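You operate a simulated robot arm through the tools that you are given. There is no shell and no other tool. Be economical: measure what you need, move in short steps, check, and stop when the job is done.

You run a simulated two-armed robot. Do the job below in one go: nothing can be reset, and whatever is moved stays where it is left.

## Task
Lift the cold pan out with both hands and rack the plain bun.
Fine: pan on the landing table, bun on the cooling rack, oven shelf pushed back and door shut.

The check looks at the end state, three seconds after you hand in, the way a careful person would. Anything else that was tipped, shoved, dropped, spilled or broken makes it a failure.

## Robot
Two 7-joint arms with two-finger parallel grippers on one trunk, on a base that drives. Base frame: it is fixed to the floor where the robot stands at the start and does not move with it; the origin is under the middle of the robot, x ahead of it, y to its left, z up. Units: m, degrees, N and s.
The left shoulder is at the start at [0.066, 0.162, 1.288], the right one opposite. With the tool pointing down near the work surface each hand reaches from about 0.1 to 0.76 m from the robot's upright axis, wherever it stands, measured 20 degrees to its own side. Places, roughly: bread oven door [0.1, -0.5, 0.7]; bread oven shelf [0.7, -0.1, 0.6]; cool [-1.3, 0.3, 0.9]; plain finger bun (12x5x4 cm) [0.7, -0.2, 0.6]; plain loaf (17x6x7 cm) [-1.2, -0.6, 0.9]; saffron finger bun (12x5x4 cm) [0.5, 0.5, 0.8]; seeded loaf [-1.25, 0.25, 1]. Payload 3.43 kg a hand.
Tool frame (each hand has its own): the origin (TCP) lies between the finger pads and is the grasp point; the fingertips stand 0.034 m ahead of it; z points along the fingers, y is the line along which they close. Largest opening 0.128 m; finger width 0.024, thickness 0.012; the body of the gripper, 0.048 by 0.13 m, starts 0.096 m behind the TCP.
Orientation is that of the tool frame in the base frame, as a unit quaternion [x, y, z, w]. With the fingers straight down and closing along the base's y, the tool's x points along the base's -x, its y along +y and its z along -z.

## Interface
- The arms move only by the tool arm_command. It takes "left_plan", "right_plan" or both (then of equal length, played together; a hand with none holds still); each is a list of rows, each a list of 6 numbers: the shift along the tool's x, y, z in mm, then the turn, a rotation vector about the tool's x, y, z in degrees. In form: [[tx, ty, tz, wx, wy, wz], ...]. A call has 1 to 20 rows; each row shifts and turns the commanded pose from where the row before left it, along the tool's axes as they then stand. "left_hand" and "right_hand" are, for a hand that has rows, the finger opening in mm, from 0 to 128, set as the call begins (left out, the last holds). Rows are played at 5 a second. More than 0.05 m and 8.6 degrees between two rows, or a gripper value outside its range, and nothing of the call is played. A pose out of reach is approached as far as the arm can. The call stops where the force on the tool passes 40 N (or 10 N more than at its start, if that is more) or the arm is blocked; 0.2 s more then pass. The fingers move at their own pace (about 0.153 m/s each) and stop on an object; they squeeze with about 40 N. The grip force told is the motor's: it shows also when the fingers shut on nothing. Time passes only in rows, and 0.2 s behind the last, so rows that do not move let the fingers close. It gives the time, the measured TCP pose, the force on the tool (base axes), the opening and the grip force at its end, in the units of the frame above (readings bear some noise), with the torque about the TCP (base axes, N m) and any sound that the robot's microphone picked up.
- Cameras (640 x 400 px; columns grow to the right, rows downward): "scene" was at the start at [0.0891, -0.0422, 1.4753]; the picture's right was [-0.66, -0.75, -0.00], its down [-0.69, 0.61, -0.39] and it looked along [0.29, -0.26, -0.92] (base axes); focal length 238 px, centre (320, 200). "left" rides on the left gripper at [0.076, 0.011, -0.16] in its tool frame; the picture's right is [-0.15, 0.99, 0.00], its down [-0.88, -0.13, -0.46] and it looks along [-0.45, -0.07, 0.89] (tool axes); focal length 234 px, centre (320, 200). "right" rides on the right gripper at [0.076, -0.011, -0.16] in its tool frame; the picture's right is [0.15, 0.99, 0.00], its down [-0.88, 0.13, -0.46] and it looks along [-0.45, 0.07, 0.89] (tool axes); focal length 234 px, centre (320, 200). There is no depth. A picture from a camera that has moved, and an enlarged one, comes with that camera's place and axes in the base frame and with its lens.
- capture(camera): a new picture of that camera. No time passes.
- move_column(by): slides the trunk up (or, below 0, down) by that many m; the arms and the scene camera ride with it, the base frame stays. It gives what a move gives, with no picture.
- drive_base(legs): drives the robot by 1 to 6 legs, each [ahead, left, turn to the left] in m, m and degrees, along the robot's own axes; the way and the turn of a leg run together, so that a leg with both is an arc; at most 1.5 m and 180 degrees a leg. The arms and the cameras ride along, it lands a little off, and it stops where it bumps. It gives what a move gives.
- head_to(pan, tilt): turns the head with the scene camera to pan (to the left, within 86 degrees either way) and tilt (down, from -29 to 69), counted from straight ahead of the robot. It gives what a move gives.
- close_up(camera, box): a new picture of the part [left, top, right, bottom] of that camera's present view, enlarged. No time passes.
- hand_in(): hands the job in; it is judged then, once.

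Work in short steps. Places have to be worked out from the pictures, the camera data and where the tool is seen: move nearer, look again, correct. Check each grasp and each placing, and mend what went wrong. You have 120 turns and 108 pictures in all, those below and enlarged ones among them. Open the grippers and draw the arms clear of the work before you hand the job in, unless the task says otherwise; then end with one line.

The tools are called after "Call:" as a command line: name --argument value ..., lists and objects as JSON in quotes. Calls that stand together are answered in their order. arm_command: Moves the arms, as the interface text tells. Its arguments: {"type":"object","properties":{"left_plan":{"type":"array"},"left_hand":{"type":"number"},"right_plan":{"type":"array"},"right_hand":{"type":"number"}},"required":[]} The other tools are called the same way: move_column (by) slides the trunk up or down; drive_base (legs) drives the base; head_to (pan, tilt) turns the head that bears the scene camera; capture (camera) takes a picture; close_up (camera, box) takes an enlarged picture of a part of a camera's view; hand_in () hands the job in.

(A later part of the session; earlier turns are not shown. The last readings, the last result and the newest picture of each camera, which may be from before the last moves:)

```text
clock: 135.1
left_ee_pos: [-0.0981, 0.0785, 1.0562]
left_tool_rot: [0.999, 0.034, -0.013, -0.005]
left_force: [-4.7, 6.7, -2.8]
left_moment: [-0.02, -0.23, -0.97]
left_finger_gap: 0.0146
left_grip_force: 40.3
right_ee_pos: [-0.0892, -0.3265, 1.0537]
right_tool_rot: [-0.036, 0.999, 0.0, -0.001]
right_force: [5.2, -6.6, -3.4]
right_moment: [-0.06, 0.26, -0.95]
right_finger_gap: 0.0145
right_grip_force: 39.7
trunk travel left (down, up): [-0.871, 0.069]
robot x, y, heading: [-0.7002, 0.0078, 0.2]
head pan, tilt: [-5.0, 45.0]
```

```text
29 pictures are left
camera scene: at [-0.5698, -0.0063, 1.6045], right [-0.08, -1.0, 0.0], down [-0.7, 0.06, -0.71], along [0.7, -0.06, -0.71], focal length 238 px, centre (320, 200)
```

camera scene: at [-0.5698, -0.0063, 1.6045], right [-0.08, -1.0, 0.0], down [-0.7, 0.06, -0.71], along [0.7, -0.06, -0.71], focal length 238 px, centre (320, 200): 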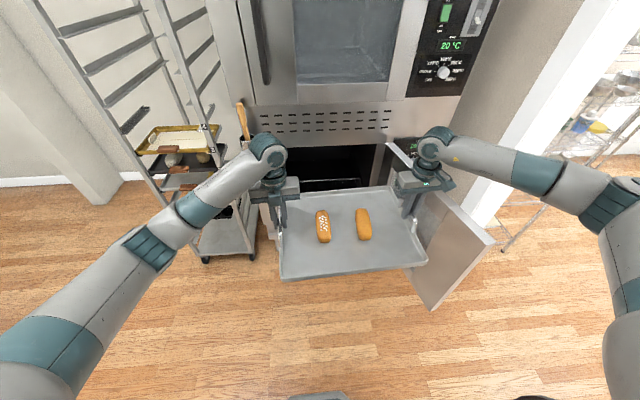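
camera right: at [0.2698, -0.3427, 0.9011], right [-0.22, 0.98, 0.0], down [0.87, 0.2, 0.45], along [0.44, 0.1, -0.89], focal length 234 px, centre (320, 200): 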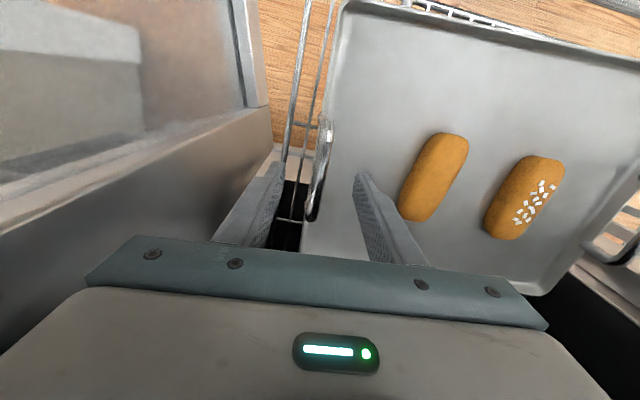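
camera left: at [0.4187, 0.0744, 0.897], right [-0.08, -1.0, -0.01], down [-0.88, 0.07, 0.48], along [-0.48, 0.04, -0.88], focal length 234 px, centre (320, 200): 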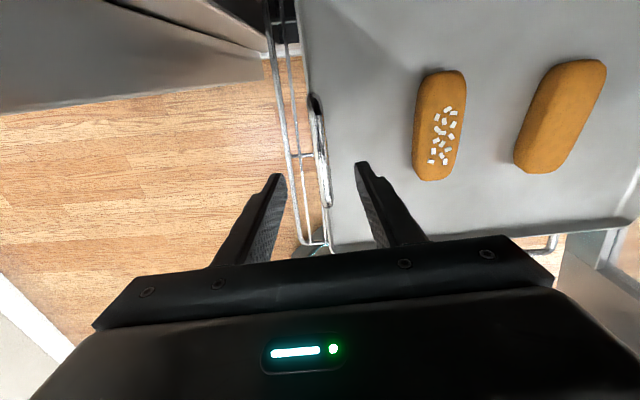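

Working well. I retract 10 cm more, raise the trunk 6 cm, drive forward to x≈-0.45 and turn round to the left.

Call:
arm_command --left_plan '[[-16, -1, 0, 0, 0, 0], [-16, -1, 0, 0, 0, 0], [-16, -1, 0, 0, 0, 0], [-16, -1, 0, 0, 0, 0], [-16, -1, 0, 0, 0, 0], [-16, -1, 0, 0, 0, 0]]' --right_plan '[[16, 1.2, 0, 0, 0, 0], [16, 1.2, 0, 0, 0, 0], [16, 1.2, 0, 0, 0, 0], [16, 1.2, 0, 0, 0, 0], [16, 1.2, 0, 0, 0, 0], [16, 1.2, 0, 0, 0, 0]]'

Call:
move_column --by 0.06

Call:
drive_base --legs '[[0.25, 0, 0], [0, 0, 90], [0, 0, 90]]'

Call:
capture --camera "scene"

```text
clock: 136.5
left_ee_pos: [-0.196, 0.0787, 1.0589]
left_tool_rot: [0.999, 0.034, -0.012, -0.006]
left_force: [-5.3, 21.4, -3.0]
left_moment: [0.06, 0.02, -0.86]
left_finger_gap: 0.0146
left_grip_force: 39.5
right_ee_pos: [-0.1869, -0.3258, 1.0521]
right_tool_rot: [-0.036, 0.999, -0.001, -0.001]
right_force: [4.6, -20.8, -4.1]
right_moment: [-0.1, 0.01, -0.9]
right_finger_gap: 0.0143
right_grip_force: 40.3
trunk travel left (down, up): [-0.871, 0.069]
robot x, y, heading: [-0.7033, 0.0029, 0.2]
head pan, tilt: [-5.0, 45.0]
```

```text
clock: 137.5
left_ee_pos: [-0.1936, 0.0777, 1.1182]
left_tool_rot: [0.999, 0.034, -0.013, -0.006]
left_force: [-4.7, 26.3, -2.9]
left_moment: [0.1, 0.01, -0.87]
left_finger_gap: 0.0146
left_grip_force: 39.4
right_ee_pos: [-0.1857, -0.3258, 1.1121]
right_tool_rot: [-0.037, 0.999, 0.0, -0.002]
right_force: [4.9, -26.8, -3.4]
right_moment: [-0.15, 0.04, -0.99]
right_finger_gap: 0.0146
right_grip_force: 40.2
trunk travel left (down, up): [-0.931, 0.009]
robot x, y, heading: [-0.6997, 0.0018, 0.2]
head pan, tilt: [-5.0, 45.0]
```

```text
clock: 146.9
left_ee_pos: [-0.9595, -0.0739, 1.1181]
left_tool_rot: [-0.037, 0.999, -0.006, 0.013]
left_force: [4.9, -30.3, -2.8]
left_moment: [-0.13, -0.09, -0.79]
left_finger_gap: 0.0143
left_grip_force: 39.9
right_ee_pos: [-0.9716, 0.3301, 1.1123]
right_tool_rot: [0.999, 0.04, 0.001, 0.0]
right_force: [-4.5, 30.3, -3.8]
right_moment: [0.14, 0.07, -0.96]
right_finger_gap: 0.0147
right_grip_force: 40.4
trunk travel left (down, up): [-0.931, 0.009]
robot x, y, heading: [-0.4554, 0.0047, -179.1]
head pan, tilt: [-5.0, 45.0]
```

```text
28 pictures are left
camera scene: at [-0.5855, 0.0077, 1.6644], right [0.08, 1.0, 0.0], down [0.71, -0.05, -0.71], along [-0.7, 0.05, -0.71], focal length 238 px, centre (320, 200)
```

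scene: 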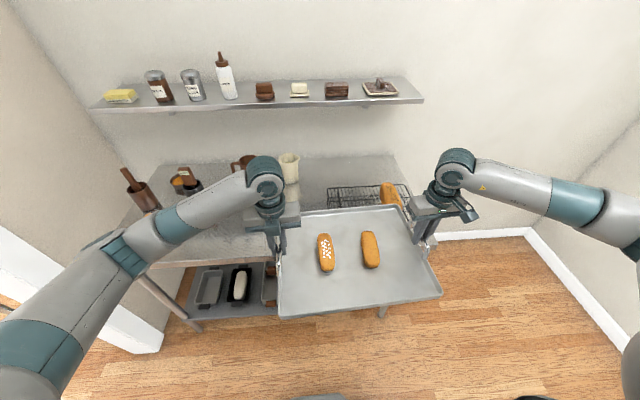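

Turned cleanly. I relax the squeeze, extend the arms 14 cm, then shift left 0.25 m so the pan centre heads for y≈-0.12.

Call:
drive_base --legs '[[0, 0.25, -0.9]]'

Call:
arm_command --left_plan '[[14, 0.5, 0, 0, 0, 0], [14, 0.5, 0, 0, 0, 0], [14, 0.5, 0, 0, 0, 0], [14, 0.5, 0, 0, 0, 0], [14, 0.5, 0, 0, 0, 0], [14, 0.5, 0, 0, 0, 0], [14, 0.5, 0, 0, 0, 0], [14, 0.5, 0, 0, 0, 0], [14, 0.5, 0, 0, 0, 0], [14, 0.5, 0, 0, 0, 0]]' --right_plan '[[-14, -1.3, 0, 0, 0, 0], [-14, -1.3, 0, 0, 0, 0], [-14, -1.3, 0, 0, 0, 0], [-14, -1.3, 0, 0, 0, 0], [-14, -1.3, 0, 0, 0, 0], [-14, -1.3, 0, 0, 0, 0], [-14, -1.3, 0, 0, 0, 0], [-14, -1.3, 0, 0, 0, 0], [-14, -1.3, 0, 0, 0, 0], [-14, -1.3, 0, 0, 0, 0]]'

Call:
capture --camera "scene"

```text
clock: 148.8
left_ee_pos: [-0.9592, -0.3135, 1.1182]
left_tool_rot: [-0.029, 0.999, -0.007, 0.013]
left_force: [4.1, -2.2, -3.3]
left_moment: [-0.07, -0.48, -0.77]
left_finger_gap: 0.0143
left_grip_force: 40.0
right_ee_pos: [-0.9661, 0.0899, 1.1134]
right_tool_rot: [1.0, 0.031, 0.001, 0.001]
right_force: [-3.6, 3.3, -4.1]
right_moment: [0.01, 0.38, -1.02]
right_finger_gap: 0.0146
right_grip_force: 40.3
trunk travel left (down, up): [-0.931, 0.009]
robot x, y, heading: [-0.4539, -0.2452, 179.8]
head pan, tilt: [-5.0, 45.0]
```

```text
clock: 151.1
left_ee_pos: [-1.0978, -0.3143, 1.113]
left_tool_rot: [-0.026, 1.0, -0.004, 0.012]
left_force: [2.5, 1.3, -2.7]
left_moment: [-0.03, 0.43, -0.21]
left_finger_gap: 0.0144
left_grip_force: 40.0
right_ee_pos: [-1.1057, 0.0893, 1.1126]
right_tool_rot: [0.999, 0.033, 0.001, 0.003]
right_force: [-3.8, -1.3, -3.1]
right_moment: [0.01, -0.5, -0.91]
right_finger_gap: 0.0149
right_grip_force: 39.9
trunk travel left (down, up): [-0.931, 0.009]
robot x, y, heading: [-0.4505, -0.2457, 179.6]
head pan, tilt: [-5.0, 45.0]
stopped in row 10 (right hand): the force on the tool passed its limit at 40 N (the readings are from after the stop); the commanded pose is now the measured one
```

```text
27 pictures are left
camera scene: at [-0.5858, -0.2406, 1.6642], right [0.09, 1.0, 0.0], down [0.7, -0.07, -0.71], along [-0.7, 0.07, -0.71], focal length 238 px, centre (320, 200)
```

scene: 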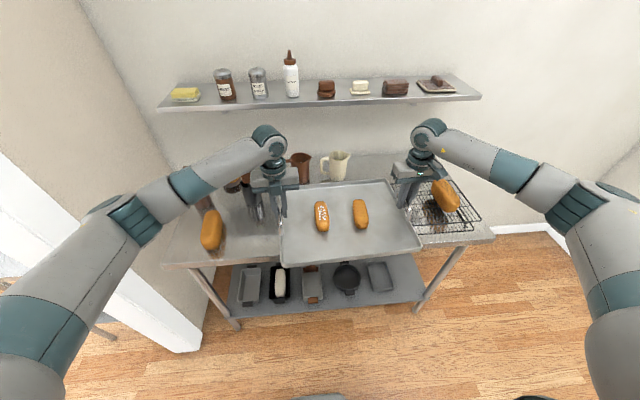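

Pan centre is at about (-1.10, -0.11). I shift 2 cm left and drive 15.5 cm ahead so it hovers over the free table area, then lower 9 cm.

Call:
drive_base --legs '[[0.155, 0.022, 0]]'

Call:
move_column --by -0.09

Call:
capture --camera "scene"

Call:
capture --camera "left"

Call:
capture --camera "right"

```text
clock: 152.5
left_ee_pos: [-1.2518, -0.3358, 1.116]
left_tool_rot: [-0.027, 1.0, -0.003, 0.011]
left_force: [3.9, 2.7, -3.0]
left_moment: [-0.01, -0.27, -0.35]
left_finger_gap: 0.0144
left_grip_force: 39.3
right_ee_pos: [-1.2597, 0.0688, 1.1143]
right_tool_rot: [0.999, 0.034, -0.001, 0.002]
right_force: [-2.4, -3.4, -2.4]
right_moment: [-0.03, 0.28, -0.99]
right_finger_gap: 0.0149
right_grip_force: 39.9
trunk travel left (down, up): [-0.931, 0.009]
robot x, y, heading: [-0.608, -0.2663, 179.6]
head pan, tilt: [-5.0, 45.0]
```

```text
clock: 153.7
left_ee_pos: [-1.2548, -0.3373, 1.0242]
left_tool_rot: [-0.027, 1.0, -0.002, 0.013]
left_force: [2.8, 0.1, -4.1]
left_moment: [-0.02, -0.11, -0.34]
left_finger_gap: 0.0143
left_grip_force: 39.7
right_ee_pos: [-1.2621, 0.067, 1.0225]
right_tool_rot: [0.999, 0.034, 0.0, 0.002]
right_force: [-2.8, -0.8, -3.5]
right_moment: [-0.01, 0.05, -0.94]
right_finger_gap: 0.0146
right_grip_force: 40.9
trunk travel left (down, up): [-0.841, 0.099]
robot x, y, heading: [-0.6055, -0.2645, 179.9]
head pan, tilt: [-5.0, 45.0]
```

```text
26 pictures are left
camera scene: at [-0.74, -0.2619, 1.5744], right [0.09, 1.0, 0.0], down [0.7, -0.07, -0.71], along [-0.7, 0.07, -0.71], focal length 238 px, centre (320, 200)
```

scene: 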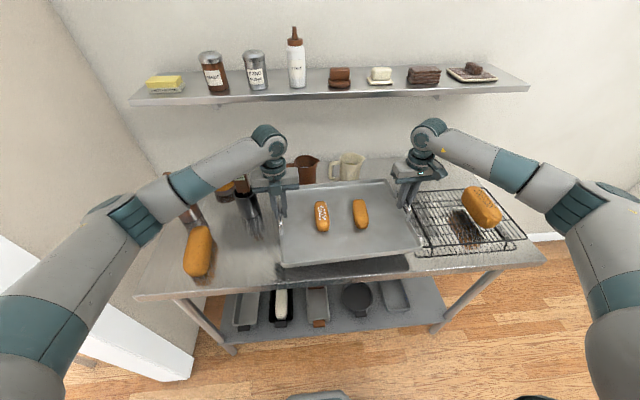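

```text
25 pictures are left
camera left: at [-1.3348, -0.3295, 1.1823], right [0.09, 1.0, 0.0], down [0.87, -0.08, 0.48], along [0.48, -0.05, -0.88], focal length 234 px, centre (320, 200)
```

left: 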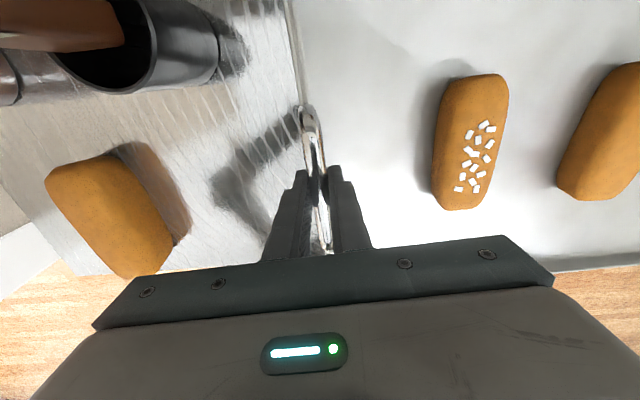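

```text
24 pictures are left
camera right: at [-1.1869, 0.0846, 1.1828], right [0.21, -0.98, 0.01], down [-0.87, -0.19, 0.46], along [-0.44, -0.1, -0.89], focal length 234 px, centre (320, 200)
```

right: 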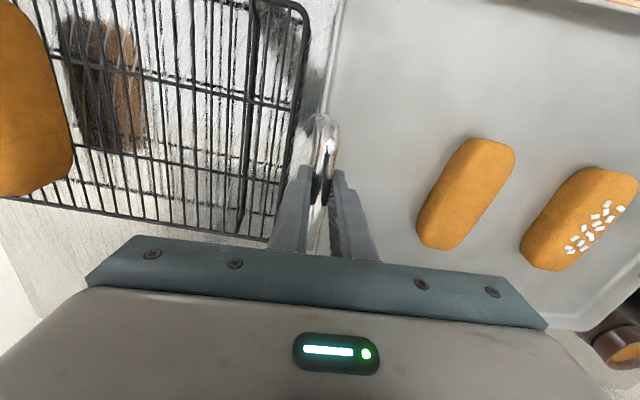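

Clearances: dark cup ~4 cm left, rack ~2 cm right, jugs behind ~4 cm. I nudge 12 mm ahead and lower in steps, watching the force.

Call:
drive_base --legs '[[0.012, 0, 0]]'

Call:
move_column --by -0.04

Call:
capture --camera "scene"

```text
clock: 154.5
left_ee_pos: [-1.2635, -0.3359, 1.0269]
left_tool_rot: [-0.027, 1.0, -0.002, 0.011]
left_force: [3.4, 1.5, -3.5]
left_moment: [-0.01, -0.17, -0.28]
left_finger_gap: 0.0143
left_grip_force: 40.0
right_ee_pos: [-1.2716, 0.0682, 1.0247]
right_tool_rot: [0.999, 0.033, -0.001, 0.002]
right_force: [-2.3, 0.4, -3.1]
right_moment: [-0.03, 0.26, -1.03]
right_finger_gap: 0.0146
right_grip_force: 40.0
trunk travel left (down, up): [-0.841, 0.099]
robot x, y, heading: [-0.6224, -0.2661, 179.5]
head pan, tilt: [-5.0, 45.0]
```

```text
clock: 155.3
left_ee_pos: [-1.266, -0.336, 0.9845]
left_tool_rot: [-0.026, 1.0, -0.003, 0.013]
left_force: [2.1, 0.7, -2.8]
left_moment: [0.0, 0.16, -0.28]
left_finger_gap: 0.0142
left_grip_force: 40.0
right_ee_pos: [-1.2727, 0.0678, 0.9822]
right_tool_rot: [0.999, 0.033, 0.0, 0.003]
right_force: [-3.2, -0.9, -3.5]
right_moment: [0.0, -0.15, -0.9]
right_finger_gap: 0.0145
right_grip_force: 40.0
trunk travel left (down, up): [-0.801, 0.139]
robot x, y, heading: [-0.6172, -0.2709, 179.7]
head pan, tilt: [-5.0, 45.0]
```

```text
23 pictures are left
camera scene: at [-0.7524, -0.2618, 1.5343], right [0.09, 1.0, 0.0], down [0.7, -0.07, -0.71], along [-0.7, 0.07, -0.71], focal length 238 px, centre (320, 200)
```

scene: 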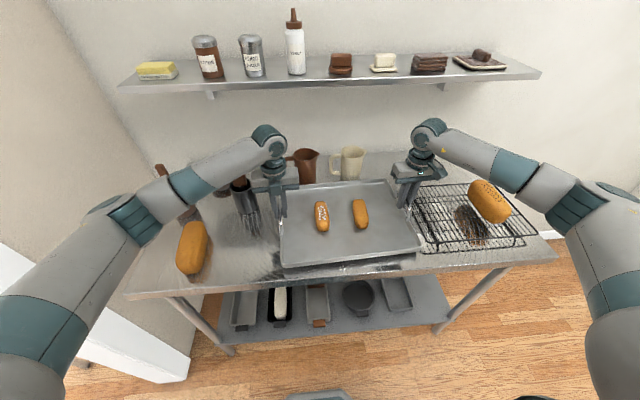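

Not yet touching (forces unchanged). I lower with the arms in 3 mm rows.

Call:
arm_command --left_plan '[[0, 0, 3, 0, 0, 0], [0, 0, 3, 0, 0, 0], [0, 0, 3, 0, 0, 0], [0, 0, 3, 0, 0, 0]]' --right_plan '[[0, 0, 3, 0, 0, 0], [0, 0, 3, 0, 0, 0], [0, 0, 3, 0, 0, 0], [0, 0, 3, 0, 0, 0]]'

Call:
arm_command --left_plan '[[0, 0, 3, 0, 0, 0], [0, 0, 3, 0, 0, 0], [0, 0, 3, 0, 0, 0]]' --right_plan '[[0, 0, 3, 0, 0, 0], [0, 0, 3, 0, 0, 0], [0, 0, 3, 0, 0, 0]]'

```text
clock: 156.3
left_ee_pos: [-1.2651, -0.3364, 0.973]
left_tool_rot: [-0.026, 1.0, -0.002, 0.011]
left_force: [2.0, 1.9, -3.9]
left_moment: [0.01, 1.04, -0.15]
left_finger_gap: 0.0141
left_grip_force: 39.8
right_ee_pos: [-1.2717, 0.0676, 0.9718]
right_tool_rot: [0.999, 0.033, 0.0, 0.003]
right_force: [-1.1, -0.4, 4.8]
right_moment: [0.04, 0.44, -0.81]
right_finger_gap: 0.0147
right_grip_force: 39.8
trunk travel left (down, up): [-0.801, 0.139]
robot x, y, heading: [-0.6197, -0.2675, 179.6]
head pan, tilt: [-5.0, 45.0]
```

```text
clock: 157.1
left_ee_pos: [-1.2638, -0.3364, 0.9698]
left_tool_rot: [-0.027, 1.0, -0.001, 0.008]
left_force: [-5.1, 1.5, 26.8]
left_moment: [0.0, 0.02, -0.13]
left_finger_gap: 0.0146
left_grip_force: 40.0
right_ee_pos: [-1.2722, 0.0689, 0.9675]
right_tool_rot: [0.999, 0.032, -0.003, 0.003]
right_force: [-8.6, 2.2, 25.5]
right_moment: [0.0, 0.1, -0.97]
right_finger_gap: 0.0147
right_grip_force: 40.5
trunk travel left (down, up): [-0.801, 0.139]
robot x, y, heading: [-0.6197, -0.2675, 179.9]
head pan, tilt: [-5.0, 45.0]
```

The pan is down on the table (both sides pushing ~26 N). I relax 5 mm, open the fingers a little and rise clear.

Call:
arm_command --left_plan '[[0, 0, -3, 0, 0, 0], [0, 0, -2, 0, 0, 0]]' --right_plan '[[0, 0, -3, 0, 0, 0], [0, 0, -2, 0, 0, 0]]'

Call:
arm_command --left_plan '[[0, 0, 0, 0, 0, 0], [0, 0, 0, 0, 0, 0], [0, 0, -15, 0, 0, 0], [0, 0, -25, 0, 0, 0], [0, 0, -35, 0, 0, 0], [0, 0, -35, 0, 0, 0]]' --right_plan '[[0, 0, 0, 0, 0, 0], [0, 0, 0, 0, 0, 0], [0, 0, -15, 0, 0, 0], [0, 0, -25, 0, 0, 0], [0, 0, -35, 0, 0, 0], [0, 0, -35, 0, 0, 0]]' --left_hand 36 --right_hand 34

Call:
capture --camera "scene"

Call:
capture --camera "right"

```text
clock: 157.7
left_ee_pos: [-1.2638, -0.3368, 0.9685]
left_tool_rot: [-0.026, 1.0, -0.003, 0.012]
left_force: [0.4, 1.6, 14.3]
left_moment: [0.02, 0.8, -0.22]
left_finger_gap: 0.0143
left_grip_force: 40.5
right_ee_pos: [-1.2705, 0.0683, 0.9651]
right_tool_rot: [0.999, 0.034, 0.001, 0.003]
right_force: [-7.1, -0.6, 4.2]
right_moment: [-0.01, 1.2, -0.9]
right_finger_gap: 0.0146
right_grip_force: 40.1
trunk travel left (down, up): [-0.801, 0.139]
robot x, y, heading: [-0.6232, -0.2664, 179.4]
head pan, tilt: [-5.0, 45.0]
```

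```text
clock: 159.1
left_ee_pos: [-1.2681, -0.3355, 1.079]
left_tool_rot: [-0.027, 1.0, -0.003, 0.014]
left_force: [0.1, 0.1, -0.1]
left_moment: [-0.05, -0.02, 0.03]
left_finger_gap: 0.0361
left_grip_force: 0.1
right_ee_pos: [-1.2736, 0.0697, 1.0787]
right_tool_rot: [0.999, 0.033, -0.001, 0.003]
right_force: [1.4, 0.9, 0.3]
right_moment: [0.0, 0.02, -0.01]
right_finger_gap: 0.034
right_grip_force: 0.1
trunk travel left (down, up): [-0.801, 0.139]
robot x, y, heading: [-0.6183, -0.2676, 179.9]
head pan, tilt: [-5.0, 45.0]
```

```text
22 pictures are left
camera scene: at [-0.7503, -0.2621, 1.5344], right [0.09, 1.0, 0.0], down [0.7, -0.07, -0.71], along [-0.7, 0.07, -0.71], focal length 238 px, centre (320, 200)
```

scene: 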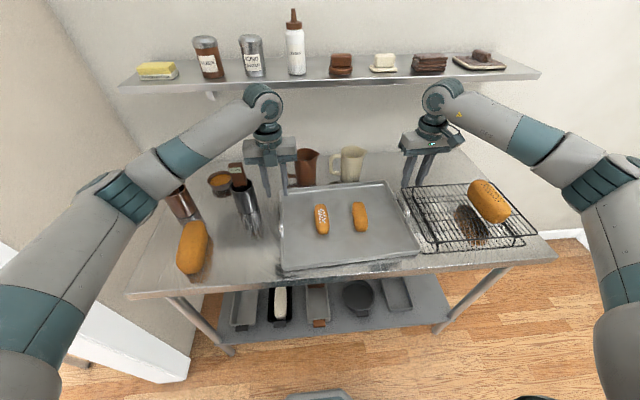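

```text
21 pictures are left
camera right: at [-1.1982, 0.0856, 1.2381], right [0.21, -0.98, 0.0], down [-0.87, -0.19, 0.46], along [-0.45, -0.1, -0.89], focal length 234 px, centre (320, 200)
```

right: 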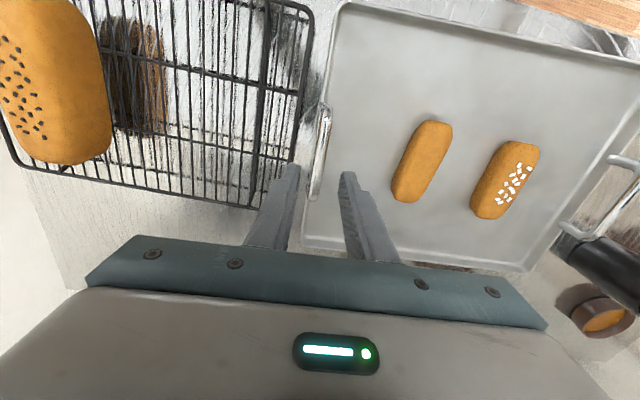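

The pan sits properly on the table. Next the plain bun at about (-1.26, -0.08): I bring the right hand above it, opened to 90 mm and turned to the bun's axis.

Call:
arm_command --right_plan '[[1, 37.6, 0, 0, 0, 2], [1, 37.6, 0, 0, 0, 2], [1, 37.6, 0, 0, 0, 2], [1, 37.6, 0, 0, 0, 2], [0, 0, 20, 0, 0, 0]]' --right_hand 90

Call:
capture --camera "right"

```text
clock: 160.3
left_ee_pos: [-1.2693, -0.336, 1.0788]
left_tool_rot: [-0.027, 1.0, -0.003, 0.014]
left_force: [0.0, 0.3, -0.9]
left_moment: [-0.03, 0.0, 0.02]
left_finger_gap: 0.0359
left_grip_force: 0.1
right_ee_pos: [-1.2661, -0.0806, 1.0586]
right_tool_rot: [0.999, -0.037, -0.001, 0.003]
right_force: [0.1, 0.6, -0.6]
right_moment: [-0.02, -0.02, 0.05]
right_finger_gap: 0.0899
right_grip_force: 0.0
trunk travel left (down, up): [-0.801, 0.139]
robot x, y, heading: [-0.6186, -0.2649, 179.7]
head pan, tilt: [-5.0, 45.0]
```

```text
20 pictures are left
camera right: at [-1.1902, -0.0749, 1.2171], right [0.07, -1.0, 0.01], down [-0.89, -0.06, 0.46], along [-0.45, -0.04, -0.89], focal length 234 px, centre (320, 200)
```

right: 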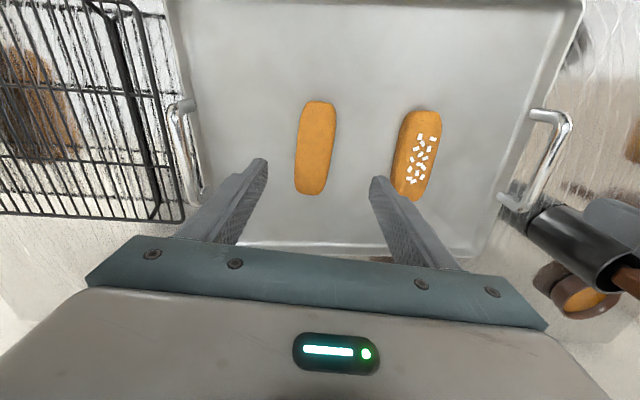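

The bun is centred (−1.263, −0.077). I narrow to 76 mm and descend to z≈0.947.

Call:
arm_command --right_plan '[[2, -4, 25, 0, 0, 0], [0, 0, 30, 0, 0, 0], [0, 0, 30, 0, 0, 0], [0, 0, 15, 0, 0, 0], [0, 0, 11, 0, 0, 0]]' --right_hand 76

Call:
capture --camera "right"

```text
clock: 161.5
left_ee_pos: [-1.2685, -0.3354, 1.0786]
left_tool_rot: [-0.026, 1.0, -0.002, 0.013]
left_force: [-0.7, -0.6, -0.4]
left_moment: [0.01, 0.01, -0.06]
left_finger_gap: 0.0362
left_grip_force: 0.0
right_ee_pos: [-1.264, -0.0777, 0.946]
right_tool_rot: [0.999, -0.036, 0.0, 0.003]
right_force: [-0.3, -0.1, -0.3]
right_moment: [0.02, 0.03, 0.01]
right_finger_gap: 0.076
right_grip_force: 0.0
trunk travel left (down, up): [-0.801, 0.139]
robot x, y, heading: [-0.6187, -0.2656, 179.5]
head pan, tilt: [-5.0, 45.0]
```

```text
19 pictures are left
camera right: at [-1.1883, -0.0722, 1.1065], right [0.07, -1.0, 0.01], down [-0.89, -0.06, 0.46], along [-0.45, -0.04, -0.89], focal length 234 px, centre (320, 200)
```

right: 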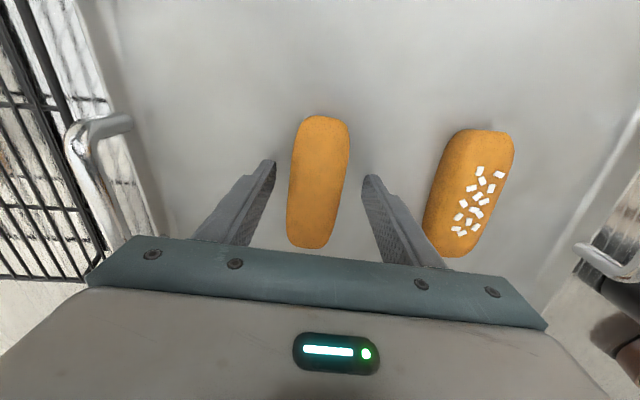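

The bun is between the fingers. I close gently and lift.

Call:
arm_command --right_plan '[[0, 0, 0, 0, 0, 0], [0, 0, 0, 0, 0, 0]]' --right_hand 42

Call:
arm_command --right_plan '[[0, 0, -10, 0, 0, 0], [0, 0, -25, 0, 0, 0], [0, 0, -35, 0, 0, 0], [0, 0, -35, 0, 0, 0], [0, 0, -30, 0, 0, 0]]'

Call:
capture --camera "right"

```text
clock: 162.1
left_ee_pos: [-1.268, -0.3359, 1.0793]
left_tool_rot: [-0.027, 1.0, -0.002, 0.013]
left_force: [0.3, 0.4, -0.4]
left_moment: [0.01, 0.02, 0.01]
left_finger_gap: 0.0361
left_grip_force: 0.1
right_ee_pos: [-1.2658, -0.079, 0.947]
right_tool_rot: [0.999, -0.036, 0.0, 0.002]
right_force: [0.2, -0.6, -0.8]
right_moment: [0.0, 0.02, -0.01]
right_finger_gap: 0.0437
right_grip_force: 40.8
trunk travel left (down, up): [-0.801, 0.139]
robot x, y, heading: [-0.6193, -0.2655, 179.7]
head pan, tilt: [-5.0, 45.0]
```

```text
clock: 163.3
left_ee_pos: [-1.2677, -0.3358, 1.0808]
left_tool_rot: [-0.026, 1.0, -0.002, 0.012]
left_force: [-0.4, -0.2, 0.2]
left_moment: [-0.03, -0.01, 0.0]
left_finger_gap: 0.0362
left_grip_force: 0.0
right_ee_pos: [-1.2644, -0.078, 1.0821]
right_tool_rot: [0.999, -0.036, 0.0, 0.003]
right_force: [-0.1, -0.3, -0.9]
right_moment: [-0.02, 0.01, -0.03]
right_finger_gap: 0.0437
right_grip_force: 40.1
trunk travel left (down, up): [-0.801, 0.139]
robot x, y, heading: [-0.6184, -0.2689, 179.5]
head pan, tilt: [-5.0, 45.0]
```

```text
18 pictures are left
camera right: at [-1.188, -0.0721, 1.2425], right [0.07, -1.0, 0.01], down [-0.89, -0.06, 0.46], along [-0.45, -0.04, -0.89], focal length 234 px, centre (320, 200)
```

right: 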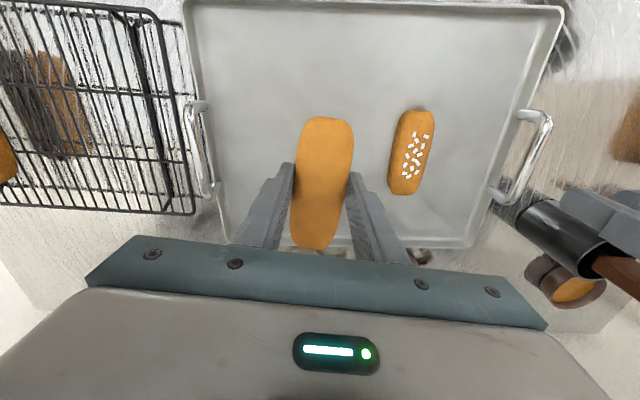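

The bun is held and the seeded one undisturbed. The rack's free part is y≈0.11…0.31, so I carry the bun over to (−1.25, 0.2).

Call:
arm_command --right_plan '[[-1, -40, 0, 0, 0, 0], [-1, -40, 0, 0, 0, 0], [-1, -40, 0, 0, 0, 0], [-1, -40, 0, 0, 0, 0], [-1, -40, 0, 0, 0, 0], [-1, -40, 0, 0, 0, 0], [0, -38, 0, 0, 0, 0], [0, 0, 25, 0, 0, 0]]'

Call:
capture --camera "right"

Call:
capture --camera "scene"

```text
clock: 165.1
left_ee_pos: [-1.2697, -0.3358, 1.08]
left_tool_rot: [-0.027, 1.0, -0.002, 0.013]
left_force: [-0.3, -0.6, -0.2]
left_moment: [0.0, -0.01, -0.04]
left_finger_gap: 0.036
left_grip_force: 0.1
right_ee_pos: [-1.2505, 0.2002, 1.0539]
right_tool_rot: [0.999, -0.036, -0.001, 0.002]
right_force: [-0.5, -1.0, -1.2]
right_moment: [0.03, 0.0, -0.02]
right_finger_gap: 0.0433
right_grip_force: 40.1
trunk travel left (down, up): [-0.801, 0.139]
robot x, y, heading: [-0.6204, -0.2687, 179.6]
head pan, tilt: [-5.0, 45.0]
```

```text
17 pictures are left
camera right: at [-1.1741, 0.2062, 1.2143], right [0.07, -1.0, 0.01], down [-0.89, -0.06, 0.46], along [-0.45, -0.04, -0.89], focal length 234 px, centre (320, 200)
```

right: 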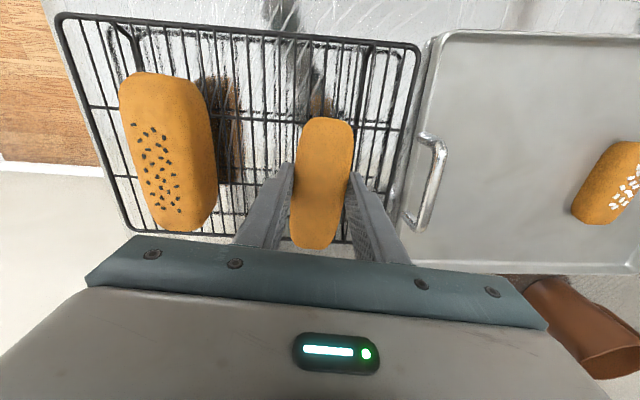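

```text
16 pictures are left
camera scene: at [-0.7522, -0.262, 1.5344], right [0.09, 1.0, 0.0], down [0.7, -0.07, -0.71], along [-0.7, 0.07, -0.71], focal length 238 px, centre (320, 200)
```

scene: 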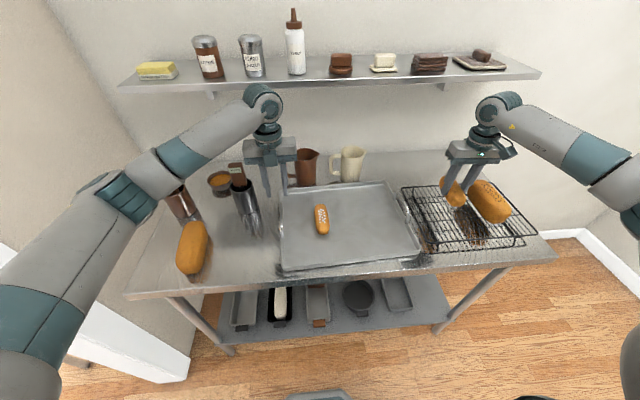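

The bun is over the free part of the rack, whose wires I estimate at z≈0.93 (contact TCP ≈0.972). I lower to just above and then in 3 mm rows.

Call:
arm_command --right_plan '[[0, 0, 25, 0, 0, 0], [0, 0, 25, 0, 0, 0], [0, 0, 15, 0, 0, 0], [0, 0, 5, 0, 0, 0]]'

Call:
arm_command --right_plan '[[0, 0, 3, 0, 0, 0], [0, 0, 3, 0, 0, 0]]'

Call:
arm_command --right_plan '[[0, 0, 2, 0, 0, 0], [0, 0, 2, 0, 0, 0]]'

Call:
close_up --camera "scene" --box '[390, 140, 560, 260]'

```text
clock: 166.1
left_ee_pos: [-1.2686, -0.3361, 1.0798]
left_tool_rot: [-0.027, 1.0, -0.003, 0.012]
left_force: [-0.6, -0.3, -0.6]
left_moment: [0.02, -0.02, -0.03]
left_finger_gap: 0.0359
left_grip_force: 0.1
right_ee_pos: [-1.2509, 0.2007, 0.9841]
right_tool_rot: [0.999, -0.037, 0.001, 0.003]
right_force: [0.6, -0.1, -0.7]
right_moment: [-0.01, -0.01, 0.01]
right_finger_gap: 0.0436
right_grip_force: 39.2
trunk travel left (down, up): [-0.801, 0.139]
robot x, y, heading: [-0.6194, -0.2634, 179.6]
head pan, tilt: [-5.0, 45.0]
```

```text
clock: 166.7
left_ee_pos: [-1.2683, -0.336, 1.0784]
left_tool_rot: [-0.026, 1.0, -0.003, 0.012]
left_force: [-0.5, -0.4, -0.6]
left_moment: [-0.01, 0.01, -0.01]
left_finger_gap: 0.0358
left_grip_force: 0.1
right_ee_pos: [-1.2495, 0.2002, 0.9797]
right_tool_rot: [0.999, -0.037, -0.001, 0.003]
right_force: [-0.1, -0.4, -0.5]
right_moment: [0.0, -0.02, 0.0]
right_finger_gap: 0.0435
right_grip_force: 40.5
trunk travel left (down, up): [-0.801, 0.139]
robot x, y, heading: [-0.6174, -0.2679, 179.9]
head pan, tilt: [-5.0, 45.0]
```

```text
clock: 167.3
left_ee_pos: [-1.2675, -0.3367, 1.0782]
left_tool_rot: [-0.028, 1.0, -0.002, 0.013]
left_force: [0.0, 0.2, 0.0]
left_moment: [0.0, 0.0, 0.0]
left_finger_gap: 0.036
left_grip_force: 0.0
right_ee_pos: [-1.2503, 0.1985, 0.9763]
right_tool_rot: [0.999, -0.036, -0.001, 0.003]
right_force: [-1.2, 2.0, 5.7]
right_moment: [-0.1, -0.26, 0.06]
right_finger_gap: 0.0434
right_grip_force: 39.6
trunk travel left (down, up): [-0.801, 0.139]
robot x, y, heading: [-0.6187, -0.2678, 179.6]
head pan, tilt: [-5.0, 45.0]
```

```text
3.33 times, centred on (475, 200) of scene
camera zoom: at [-0.7503, -0.2622, 1.5346], right [0.09, 1.0, 0.0], down [0.7, -0.07, -0.71], along [-0.7, 0.07, -0.71], focal length 795 px, centre (-197, 200)
```

zoom: 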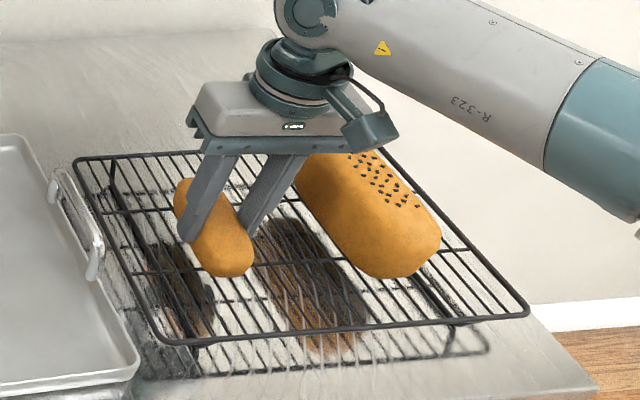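

Contact felt (5.7 N). I open the fingers and rise straight up.

Call:
arm_command --right_plan '[[0, 0, 0, 0, 0, 0], [0, 0, 0, 0, 0, 0], [0, 0, -10, 0, 0, 0], [0, 0, -25, 0, 0, 0], [0, 0, -35, 0, 0, 0], [0, 0, -40, 0, 0, 0], [0, 0, -40, 0, 0, 0]]' --right_hand 68

Call:
capture --camera "scene"

```text
clock: 168.9
left_ee_pos: [-1.2679, -0.336, 1.0786]
left_tool_rot: [-0.027, 1.0, -0.002, 0.012]
left_force: [-0.4, 0.8, -0.3]
left_moment: [-0.03, -0.01, 0.01]
left_finger_gap: 0.0358
left_grip_force: 0.1
right_ee_pos: [-1.2493, 0.1989, 1.1261]
right_tool_rot: [0.999, -0.036, 0.0, 0.003]
right_force: [0.2, -0.5, 0.5]
right_moment: [-0.01, 0.0, -0.03]
right_finger_gap: 0.0679
right_grip_force: 0.1
trunk travel left (down, up): [-0.801, 0.139]
robot x, y, heading: [-0.6209, -0.2682, 179.7]
head pan, tilt: [-5.0, 45.0]
```

```text
14 pictures are left
camera scene: at [-0.7505, -0.2627, 1.5344], right [0.09, 1.0, 0.0], down [0.7, -0.07, -0.71], along [-0.7, 0.07, -0.71], focal length 238 px, centre (320, 200)
```

scene: 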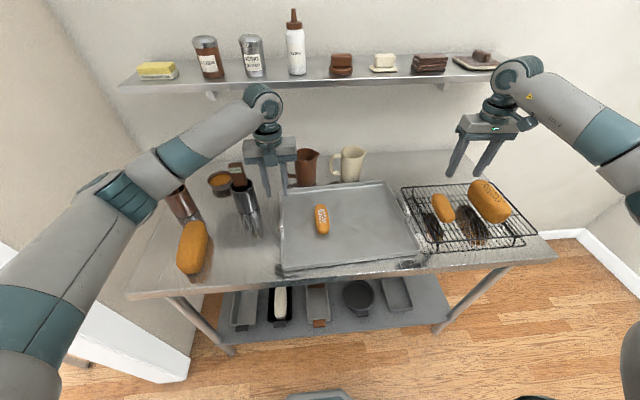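

The plain bun rests on the rack. I back away, shift to the midline, then bring the hands in before turning.

Call:
drive_base --legs '[[-0.17, 0, 0], [0, -0.267, 0]]'

Call:
arm_command --left_plan '[[-25, 0, -5, 0, 0, 0], [-25, 0, -5, 0, 0, 0], [-25, 0, -5, 0, 0, 0], [-25, 0, -5, 0, 0, 0], [0, 0, 0, 0, 0, 0], [0, 0, 0, 0, 0, 0]]' --right_plan '[[25, 30, 0, 0, 0, 0], [25, 30, 0, 0, 0, 0], [25, 30, 0, 0, 0, 0], [25, 30, 0, 0, 0, 0], [0, 30, 0, 0, 0, 0], [0, 0, 0, 0, 0, 0]]' --left_hand 0 --right_hand 0

```text
clock: 171.8
left_ee_pos: [-1.096, -0.0737, 1.078]
left_tool_rot: [-0.026, 1.0, -0.002, 0.012]
left_force: [-0.2, -0.1, -0.7]
left_moment: [0.01, -0.02, -0.01]
left_finger_gap: 0.0359
left_grip_force: 0.0
right_ee_pos: [-1.0782, 0.4614, 1.1265]
right_tool_rot: [0.999, -0.037, 0.0, 0.002]
right_force: [0.6, -1.3, -0.3]
right_moment: [0.0, -0.01, 0.0]
right_finger_gap: 0.0679
right_grip_force: 0.1
trunk travel left (down, up): [-0.801, 0.139]
robot x, y, heading: [-0.4483, -0.0057, 179.7]
head pan, tilt: [-5.0, 45.0]
```

```text
clock: 173.2
left_ee_pos: [-0.9966, -0.0676, 1.1008]
left_tool_rot: [-0.027, 1.0, -0.003, 0.012]
left_force: [0.4, 0.5, -0.9]
left_moment: [-0.02, 0.01, -0.02]
left_finger_gap: 0.0
left_grip_force: 33.3
right_ee_pos: [-0.9881, 0.3063, 1.126]
right_tool_rot: [0.999, -0.037, -0.001, 0.003]
right_force: [-0.8, 0.1, 1.1]
right_moment: [-0.03, -0.01, 0.0]
right_finger_gap: 0.0
right_grip_force: 33.1
trunk travel left (down, up): [-0.801, 0.139]
robot x, y, heading: [-0.445, -0.0047, 179.9]
head pan, tilt: [-5.0, 45.0]
```

Hands are in. I turn right 180° back to the oven and back up a little.

Call:
drive_base --legs '[[0, 0, -90], [0, 0, -90], [-0.12, 0, 0]]'

Call:
move_column --by -0.2

Call:
capture --camera "scene"

```text
clock: 182.1
left_ee_pos: [-0.0191, 0.0566, 1.1004]
left_tool_rot: [1.0, 0.024, -0.013, -0.003]
left_force: [1.6, 0.0, 0.3]
left_moment: [0.03, 0.02, -0.02]
left_finger_gap: 0.0003
left_grip_force: 33.3
right_ee_pos: [-0.0293, -0.3169, 1.1249]
right_tool_rot: [0.039, 0.999, 0.003, 0.0]
right_force: [-0.1, 0.4, 0.0]
right_moment: [0.0, 0.02, 0.01]
right_finger_gap: 0.0001
right_grip_force: 33.2
trunk travel left (down, up): [-0.801, 0.139]
robot x, y, heading: [-0.5718, -0.0011, -0.8]
head pan, tilt: [-5.0, 45.0]
```

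```text
clock: 184.3
left_ee_pos: [-0.0204, 0.0566, 0.9012]
left_tool_rot: [1.0, 0.023, -0.012, -0.002]
left_force: [0.8, 0.7, 0.1]
left_moment: [0.01, 0.01, -0.01]
left_finger_gap: 0.0
left_grip_force: 32.9
right_ee_pos: [-0.0299, -0.3167, 0.9278]
right_tool_rot: [0.04, 0.999, 0.002, 0.001]
right_force: [0.1, 0.3, -0.5]
right_moment: [0.01, -0.03, 0.0]
right_finger_gap: 0.0003
right_grip_force: 33.2
trunk travel left (down, up): [-0.601, 0.339]
robot x, y, heading: [-0.5712, -0.0, -0.6]
head pan, tilt: [-5.0, 45.0]
```

```text
13 pictures are left
camera scene: at [-0.4374, -0.0149, 1.3345], right [-0.1, -1.0, 0.0], down [-0.7, 0.07, -0.71], along [0.7, -0.07, -0.71], focal length 238 px, centre (320, 200)
```

scene: 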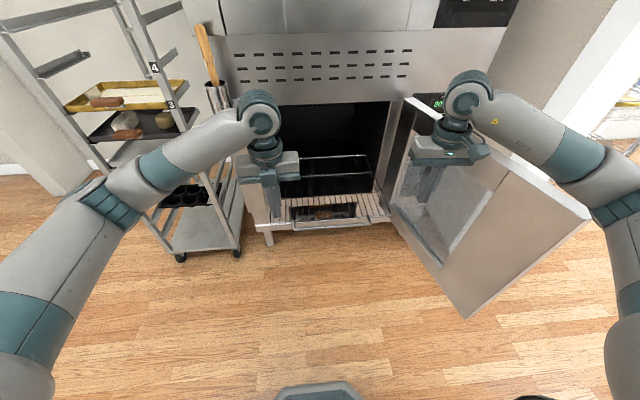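

The shelf bar should be at about (0.138, −0.125, 0.615). I bring the closed left hand down in front of it to push.

Call:
arm_command --left_plan '[[24, 43, 0, 0, 0, 0], [24, 43, 0, 0, 0, 0], [24, 43, 0, 0, 0, 0], [20, 43, 0, 0, 0, 0], [0, 12, 40, 0, 0, 0], [0, 0, 40, 0, 0, 0], [0, 0, 40, 0, 0, 0], [0, 0, 40, 0, 0, 0], [0, 0, 40, 0, 0, 0], [0, 0, 40, 0, 0, 0], [0, 0, 38, 0, 0, 0]]'

Call:
capture --camera "left"

```text
clock: 186.7
left_ee_pos: [0.0736, -0.1211, 0.6197]
left_tool_rot: [1.0, 0.023, -0.013, -0.003]
left_force: [-0.4, -0.4, 0.4]
left_moment: [0.01, 0.03, -0.02]
left_finger_gap: 0.0
left_grip_force: 33.1
right_ee_pos: [-0.0304, -0.317, 0.9262]
right_tool_rot: [0.04, 0.999, 0.003, 0.0]
right_force: [1.0, 0.5, -0.4]
right_moment: [0.02, 0.01, 0.01]
right_finger_gap: 0.0
right_grip_force: 32.9
trunk travel left (down, up): [-0.601, 0.339]
robot x, y, heading: [-0.5686, -0.0026, -0.5]
head pan, tilt: [-5.0, 45.0]
```

```text
12 pictures are left
camera left: at [0.154, -0.1307, 0.7773], right [-0.1, -0.99, 0.0], down [-0.87, 0.09, 0.48], along [-0.48, 0.05, -0.88], focal length 234 px, centre (320, 200)
```

left: 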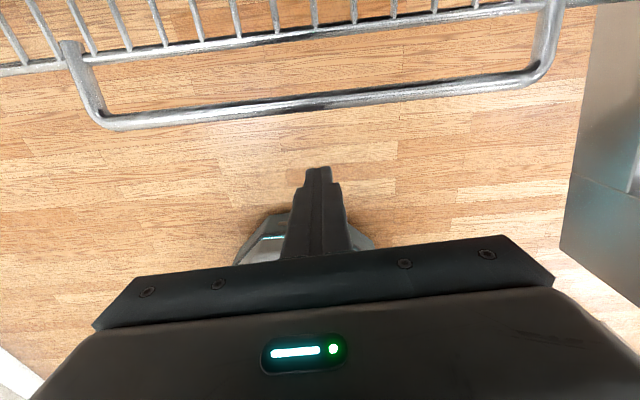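

The bar is centred ahead of the fist at x≈0.135. I pull the right hand back a bit, then drive forward to push the shelf in.

Call:
arm_command --right_plan '[[35, 0, -10, 0, 0, 0], [35, 0, -10, 0, 0, 0], [35, 0, -10, 0, 0, 0], [35, 0, -10, 0, 0, 0]]'

Call:
drive_base --legs '[[0.26, 0, 0.5]]'

Call:
capture --camera "scene"

```text
clock: 187.7
left_ee_pos: [0.0738, -0.1207, 0.619]
left_tool_rot: [1.0, 0.023, -0.012, -0.002]
left_force: [0.3, -0.1, -0.3]
left_moment: [0.03, 0.0, 0.02]
left_finger_gap: 0.0
left_grip_force: 32.9
right_ee_pos: [-0.171, -0.3063, 0.9669]
right_tool_rot: [0.039, 0.999, 0.003, 0.0]
right_force: [-0.6, -0.4, -0.1]
right_moment: [-0.01, 0.02, 0.03]
right_finger_gap: 0.0002
right_grip_force: 33.2
trunk travel left (down, up): [-0.601, 0.339]
robot x, y, heading: [-0.5668, -0.0057, -0.4]
head pan, tilt: [-5.0, 45.0]
```

```text
clock: 189.6
left_ee_pos: [0.3355, -0.1173, 0.6188]
left_tool_rot: [1.0, 0.028, -0.013, -0.003]
left_force: [0.5, 0.3, 0.2]
left_moment: [0.0, 0.01, 0.0]
left_finger_gap: 0.0
left_grip_force: 33.1
right_ee_pos: [0.0922, -0.3042, 0.9683]
right_tool_rot: [0.035, 0.999, 0.003, -0.001]
right_force: [0.8, 0.3, -1.1]
right_moment: [-0.01, 0.03, -0.01]
right_finger_gap: 0.0001
right_grip_force: 33.0
trunk travel left (down, up): [-0.601, 0.339]
robot x, y, heading: [-0.3101, -0.0073, -0.2]
head pan, tilt: [-5.0, 45.0]
```

```text
11 pictures are left
camera scene: at [-0.1769, -0.0158, 1.3343], right [-0.09, -1.0, 0.0], down [-0.7, 0.06, -0.71], along [0.7, -0.06, -0.71], focal length 238 px, centre (320, 200)
```

scene: 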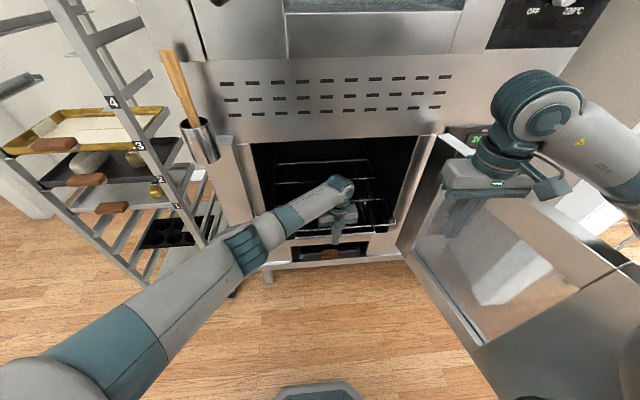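

The shelf follows. I drive 8 cm more, then finish with the force-limited arm.

Call:
drive_base --legs '[[0.08, 0, 0]]'

Call:
arm_command --left_plan '[[7, 0, 0, 0, 0, 0], [7, 0, 0, 0, 0, 0], [7, 0, 0, 0, 0, 0], [7, 0, 0, 0, 0, 0], [7, 0, 0, 0, 0, 0], [7, 0, 0, 0, 0, 0]]'

```text
clock: 190.6
left_ee_pos: [0.4136, -0.1173, 0.6197]
left_tool_rot: [1.0, 0.028, -0.013, -0.004]
left_force: [-0.6, -0.3, 0.7]
left_moment: [-0.01, 0.01, 0.01]
left_finger_gap: 0.0
left_grip_force: 33.2
right_ee_pos: [0.173, -0.304, 0.9678]
right_tool_rot: [0.035, 0.999, 0.002, 0.0]
right_force: [0.3, -0.1, -0.7]
right_moment: [0.0, 0.05, -0.01]
right_finger_gap: 0.0003
right_grip_force: 33.1
trunk travel left (down, up): [-0.601, 0.339]
robot x, y, heading: [-0.2328, -0.004, -0.4]
head pan, tilt: [-5.0, 45.0]
```

```text
clock: 192.0
left_ee_pos: [0.4565, -0.1153, 0.6188]
left_tool_rot: [1.0, 0.029, -0.013, -0.003]
left_force: [-1.1, -0.7, 0.1]
left_moment: [-0.01, 0.06, 0.01]
left_finger_gap: 0.0001
left_grip_force: 32.6
right_ee_pos: [0.1716, -0.305, 0.9678]
right_tool_rot: [0.035, 0.999, 0.002, 0.0]
right_force: [0.5, 0.0, -0.2]
right_moment: [0.01, -0.02, 0.03]
right_finger_gap: 0.0001
right_grip_force: 33.1
trunk travel left (down, up): [-0.601, 0.339]
robot x, y, heading: [-0.2298, -0.0065, -0.2]
head pan, tilt: [-5.0, 45.0]
```

Near the original spot; I push a bit more until it meets its stop.

Call:
arm_command --left_plan '[[4, 0, 0, 0, 0, 0], [4, 0, 0, 0, 0, 0], [4, 0, 0, 0, 0, 0], [4, 0, 0, 0, 0, 0]]'

Call:
capture --camera "left"

```text
clock: 193.0
left_ee_pos: [0.4635, -0.1144, 0.6178]
left_tool_rot: [1.0, 0.028, -0.014, -0.002]
left_force: [-30.6, -0.5, -3.9]
left_moment: [0.0, 0.45, -0.06]
left_finger_gap: 0.0001
left_grip_force: 33.3
left hand out of reach, approached as far as the arm can: row 4
right_ee_pos: [0.1699, -0.3048, 0.9689]
right_tool_rot: [0.035, 0.999, 0.002, 0.002]
right_force: [0.1, -0.3, -1.1]
right_moment: [-0.01, -0.01, -0.02]
right_finger_gap: 0.0
right_grip_force: 33.0
trunk travel left (down, up): [-0.601, 0.339]
robot x, y, heading: [-0.2285, -0.0064, -0.1]
head pan, tilt: [-5.0, 45.0]
```

```text
10 pictures are left
camera left: at [0.5438, -0.1229, 0.7761], right [-0.09, -1.0, 0.0], down [-0.87, 0.08, 0.48], along [-0.48, 0.04, -0.88], focal length 234 px, centre (320, 200)
```

left: 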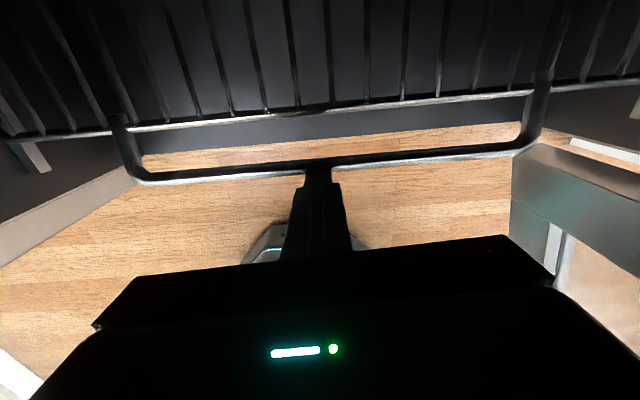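

The shelf is at its stop (−30 N, bar x≈0.48). I back straight out, lift the left hand high, and then prepare to swing the door shut.

Call:
drive_base --legs '[[-0.38, 0, 0]]'

Call:
arm_command --left_plan '[[-20, 0, -45, 0, 0, 0], [-20, 0, -45, 0, 0, 0], [-20, 0, -45, 0, 0, 0], [-20, -10, -45, 0, 0, 0], [-20, -20, -45, 0, 0, 0], [-20, -20, -45, 0, 0, 0], [-20, -25, -30, 0, 0, 0], [0, -25, -30, 0, 0, 0]]'

Call:
head_to --pan -15 --tilt 40

Call:
capture --camera "scene"

```text
clock: 195.4
left_ee_pos: [0.0898, -0.1105, 0.6196]
left_tool_rot: [0.999, 0.03, -0.012, -0.002]
left_force: [-1.3, 0.8, 0.2]
left_moment: [-0.03, 0.02, -0.03]
left_finger_gap: 0.0
left_grip_force: 33.3
right_ee_pos: [-0.204, -0.303, 0.9681]
right_tool_rot: [0.034, 0.999, 0.003, 0.0]
right_force: [0.0, 0.0, -0.6]
right_moment: [-0.02, -0.04, 0.0]
right_finger_gap: 0.0001
right_grip_force: 33.5
trunk travel left (down, up): [-0.601, 0.339]
robot x, y, heading: [-0.6079, -0.0021, 0.2]
head pan, tilt: [-5.0, 45.0]
```

```text
refused: row 4 steps farther than a row can; nothing moved
```

```text
clock: 196.1
left_ee_pos: [0.0899, -0.1111, 0.6191]
left_tool_rot: [0.999, 0.03, -0.012, -0.002]
left_force: [0.1, -0.5, 0.5]
left_moment: [0.0, 0.0, 0.0]
left_finger_gap: 0.0002
left_grip_force: 33.3
right_ee_pos: [-0.2029, -0.3034, 0.9671]
right_tool_rot: [0.034, 0.999, 0.003, 0.0]
right_force: [-0.3, 0.4, -0.4]
right_moment: [0.01, 0.01, 0.01]
right_finger_gap: 0.0
right_grip_force: 33.1
trunk travel left (down, up): [-0.601, 0.339]
robot x, y, heading: [-0.6051, -0.0083, 0.2]
head pan, tilt: [-15.0, 40.0]
```

```text
9 pictures are left
camera scene: at [-0.4734, -0.0299, 1.3416], right [-0.26, -0.97, 0.0], down [-0.62, 0.17, -0.77], along [0.74, -0.2, -0.64], focal length 238 px, centre (320, 200)
```

scene: 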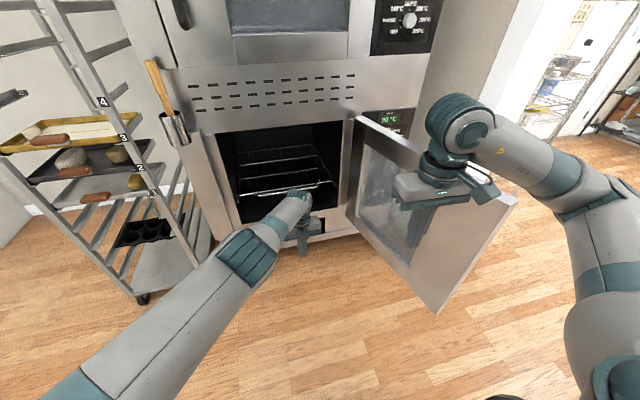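

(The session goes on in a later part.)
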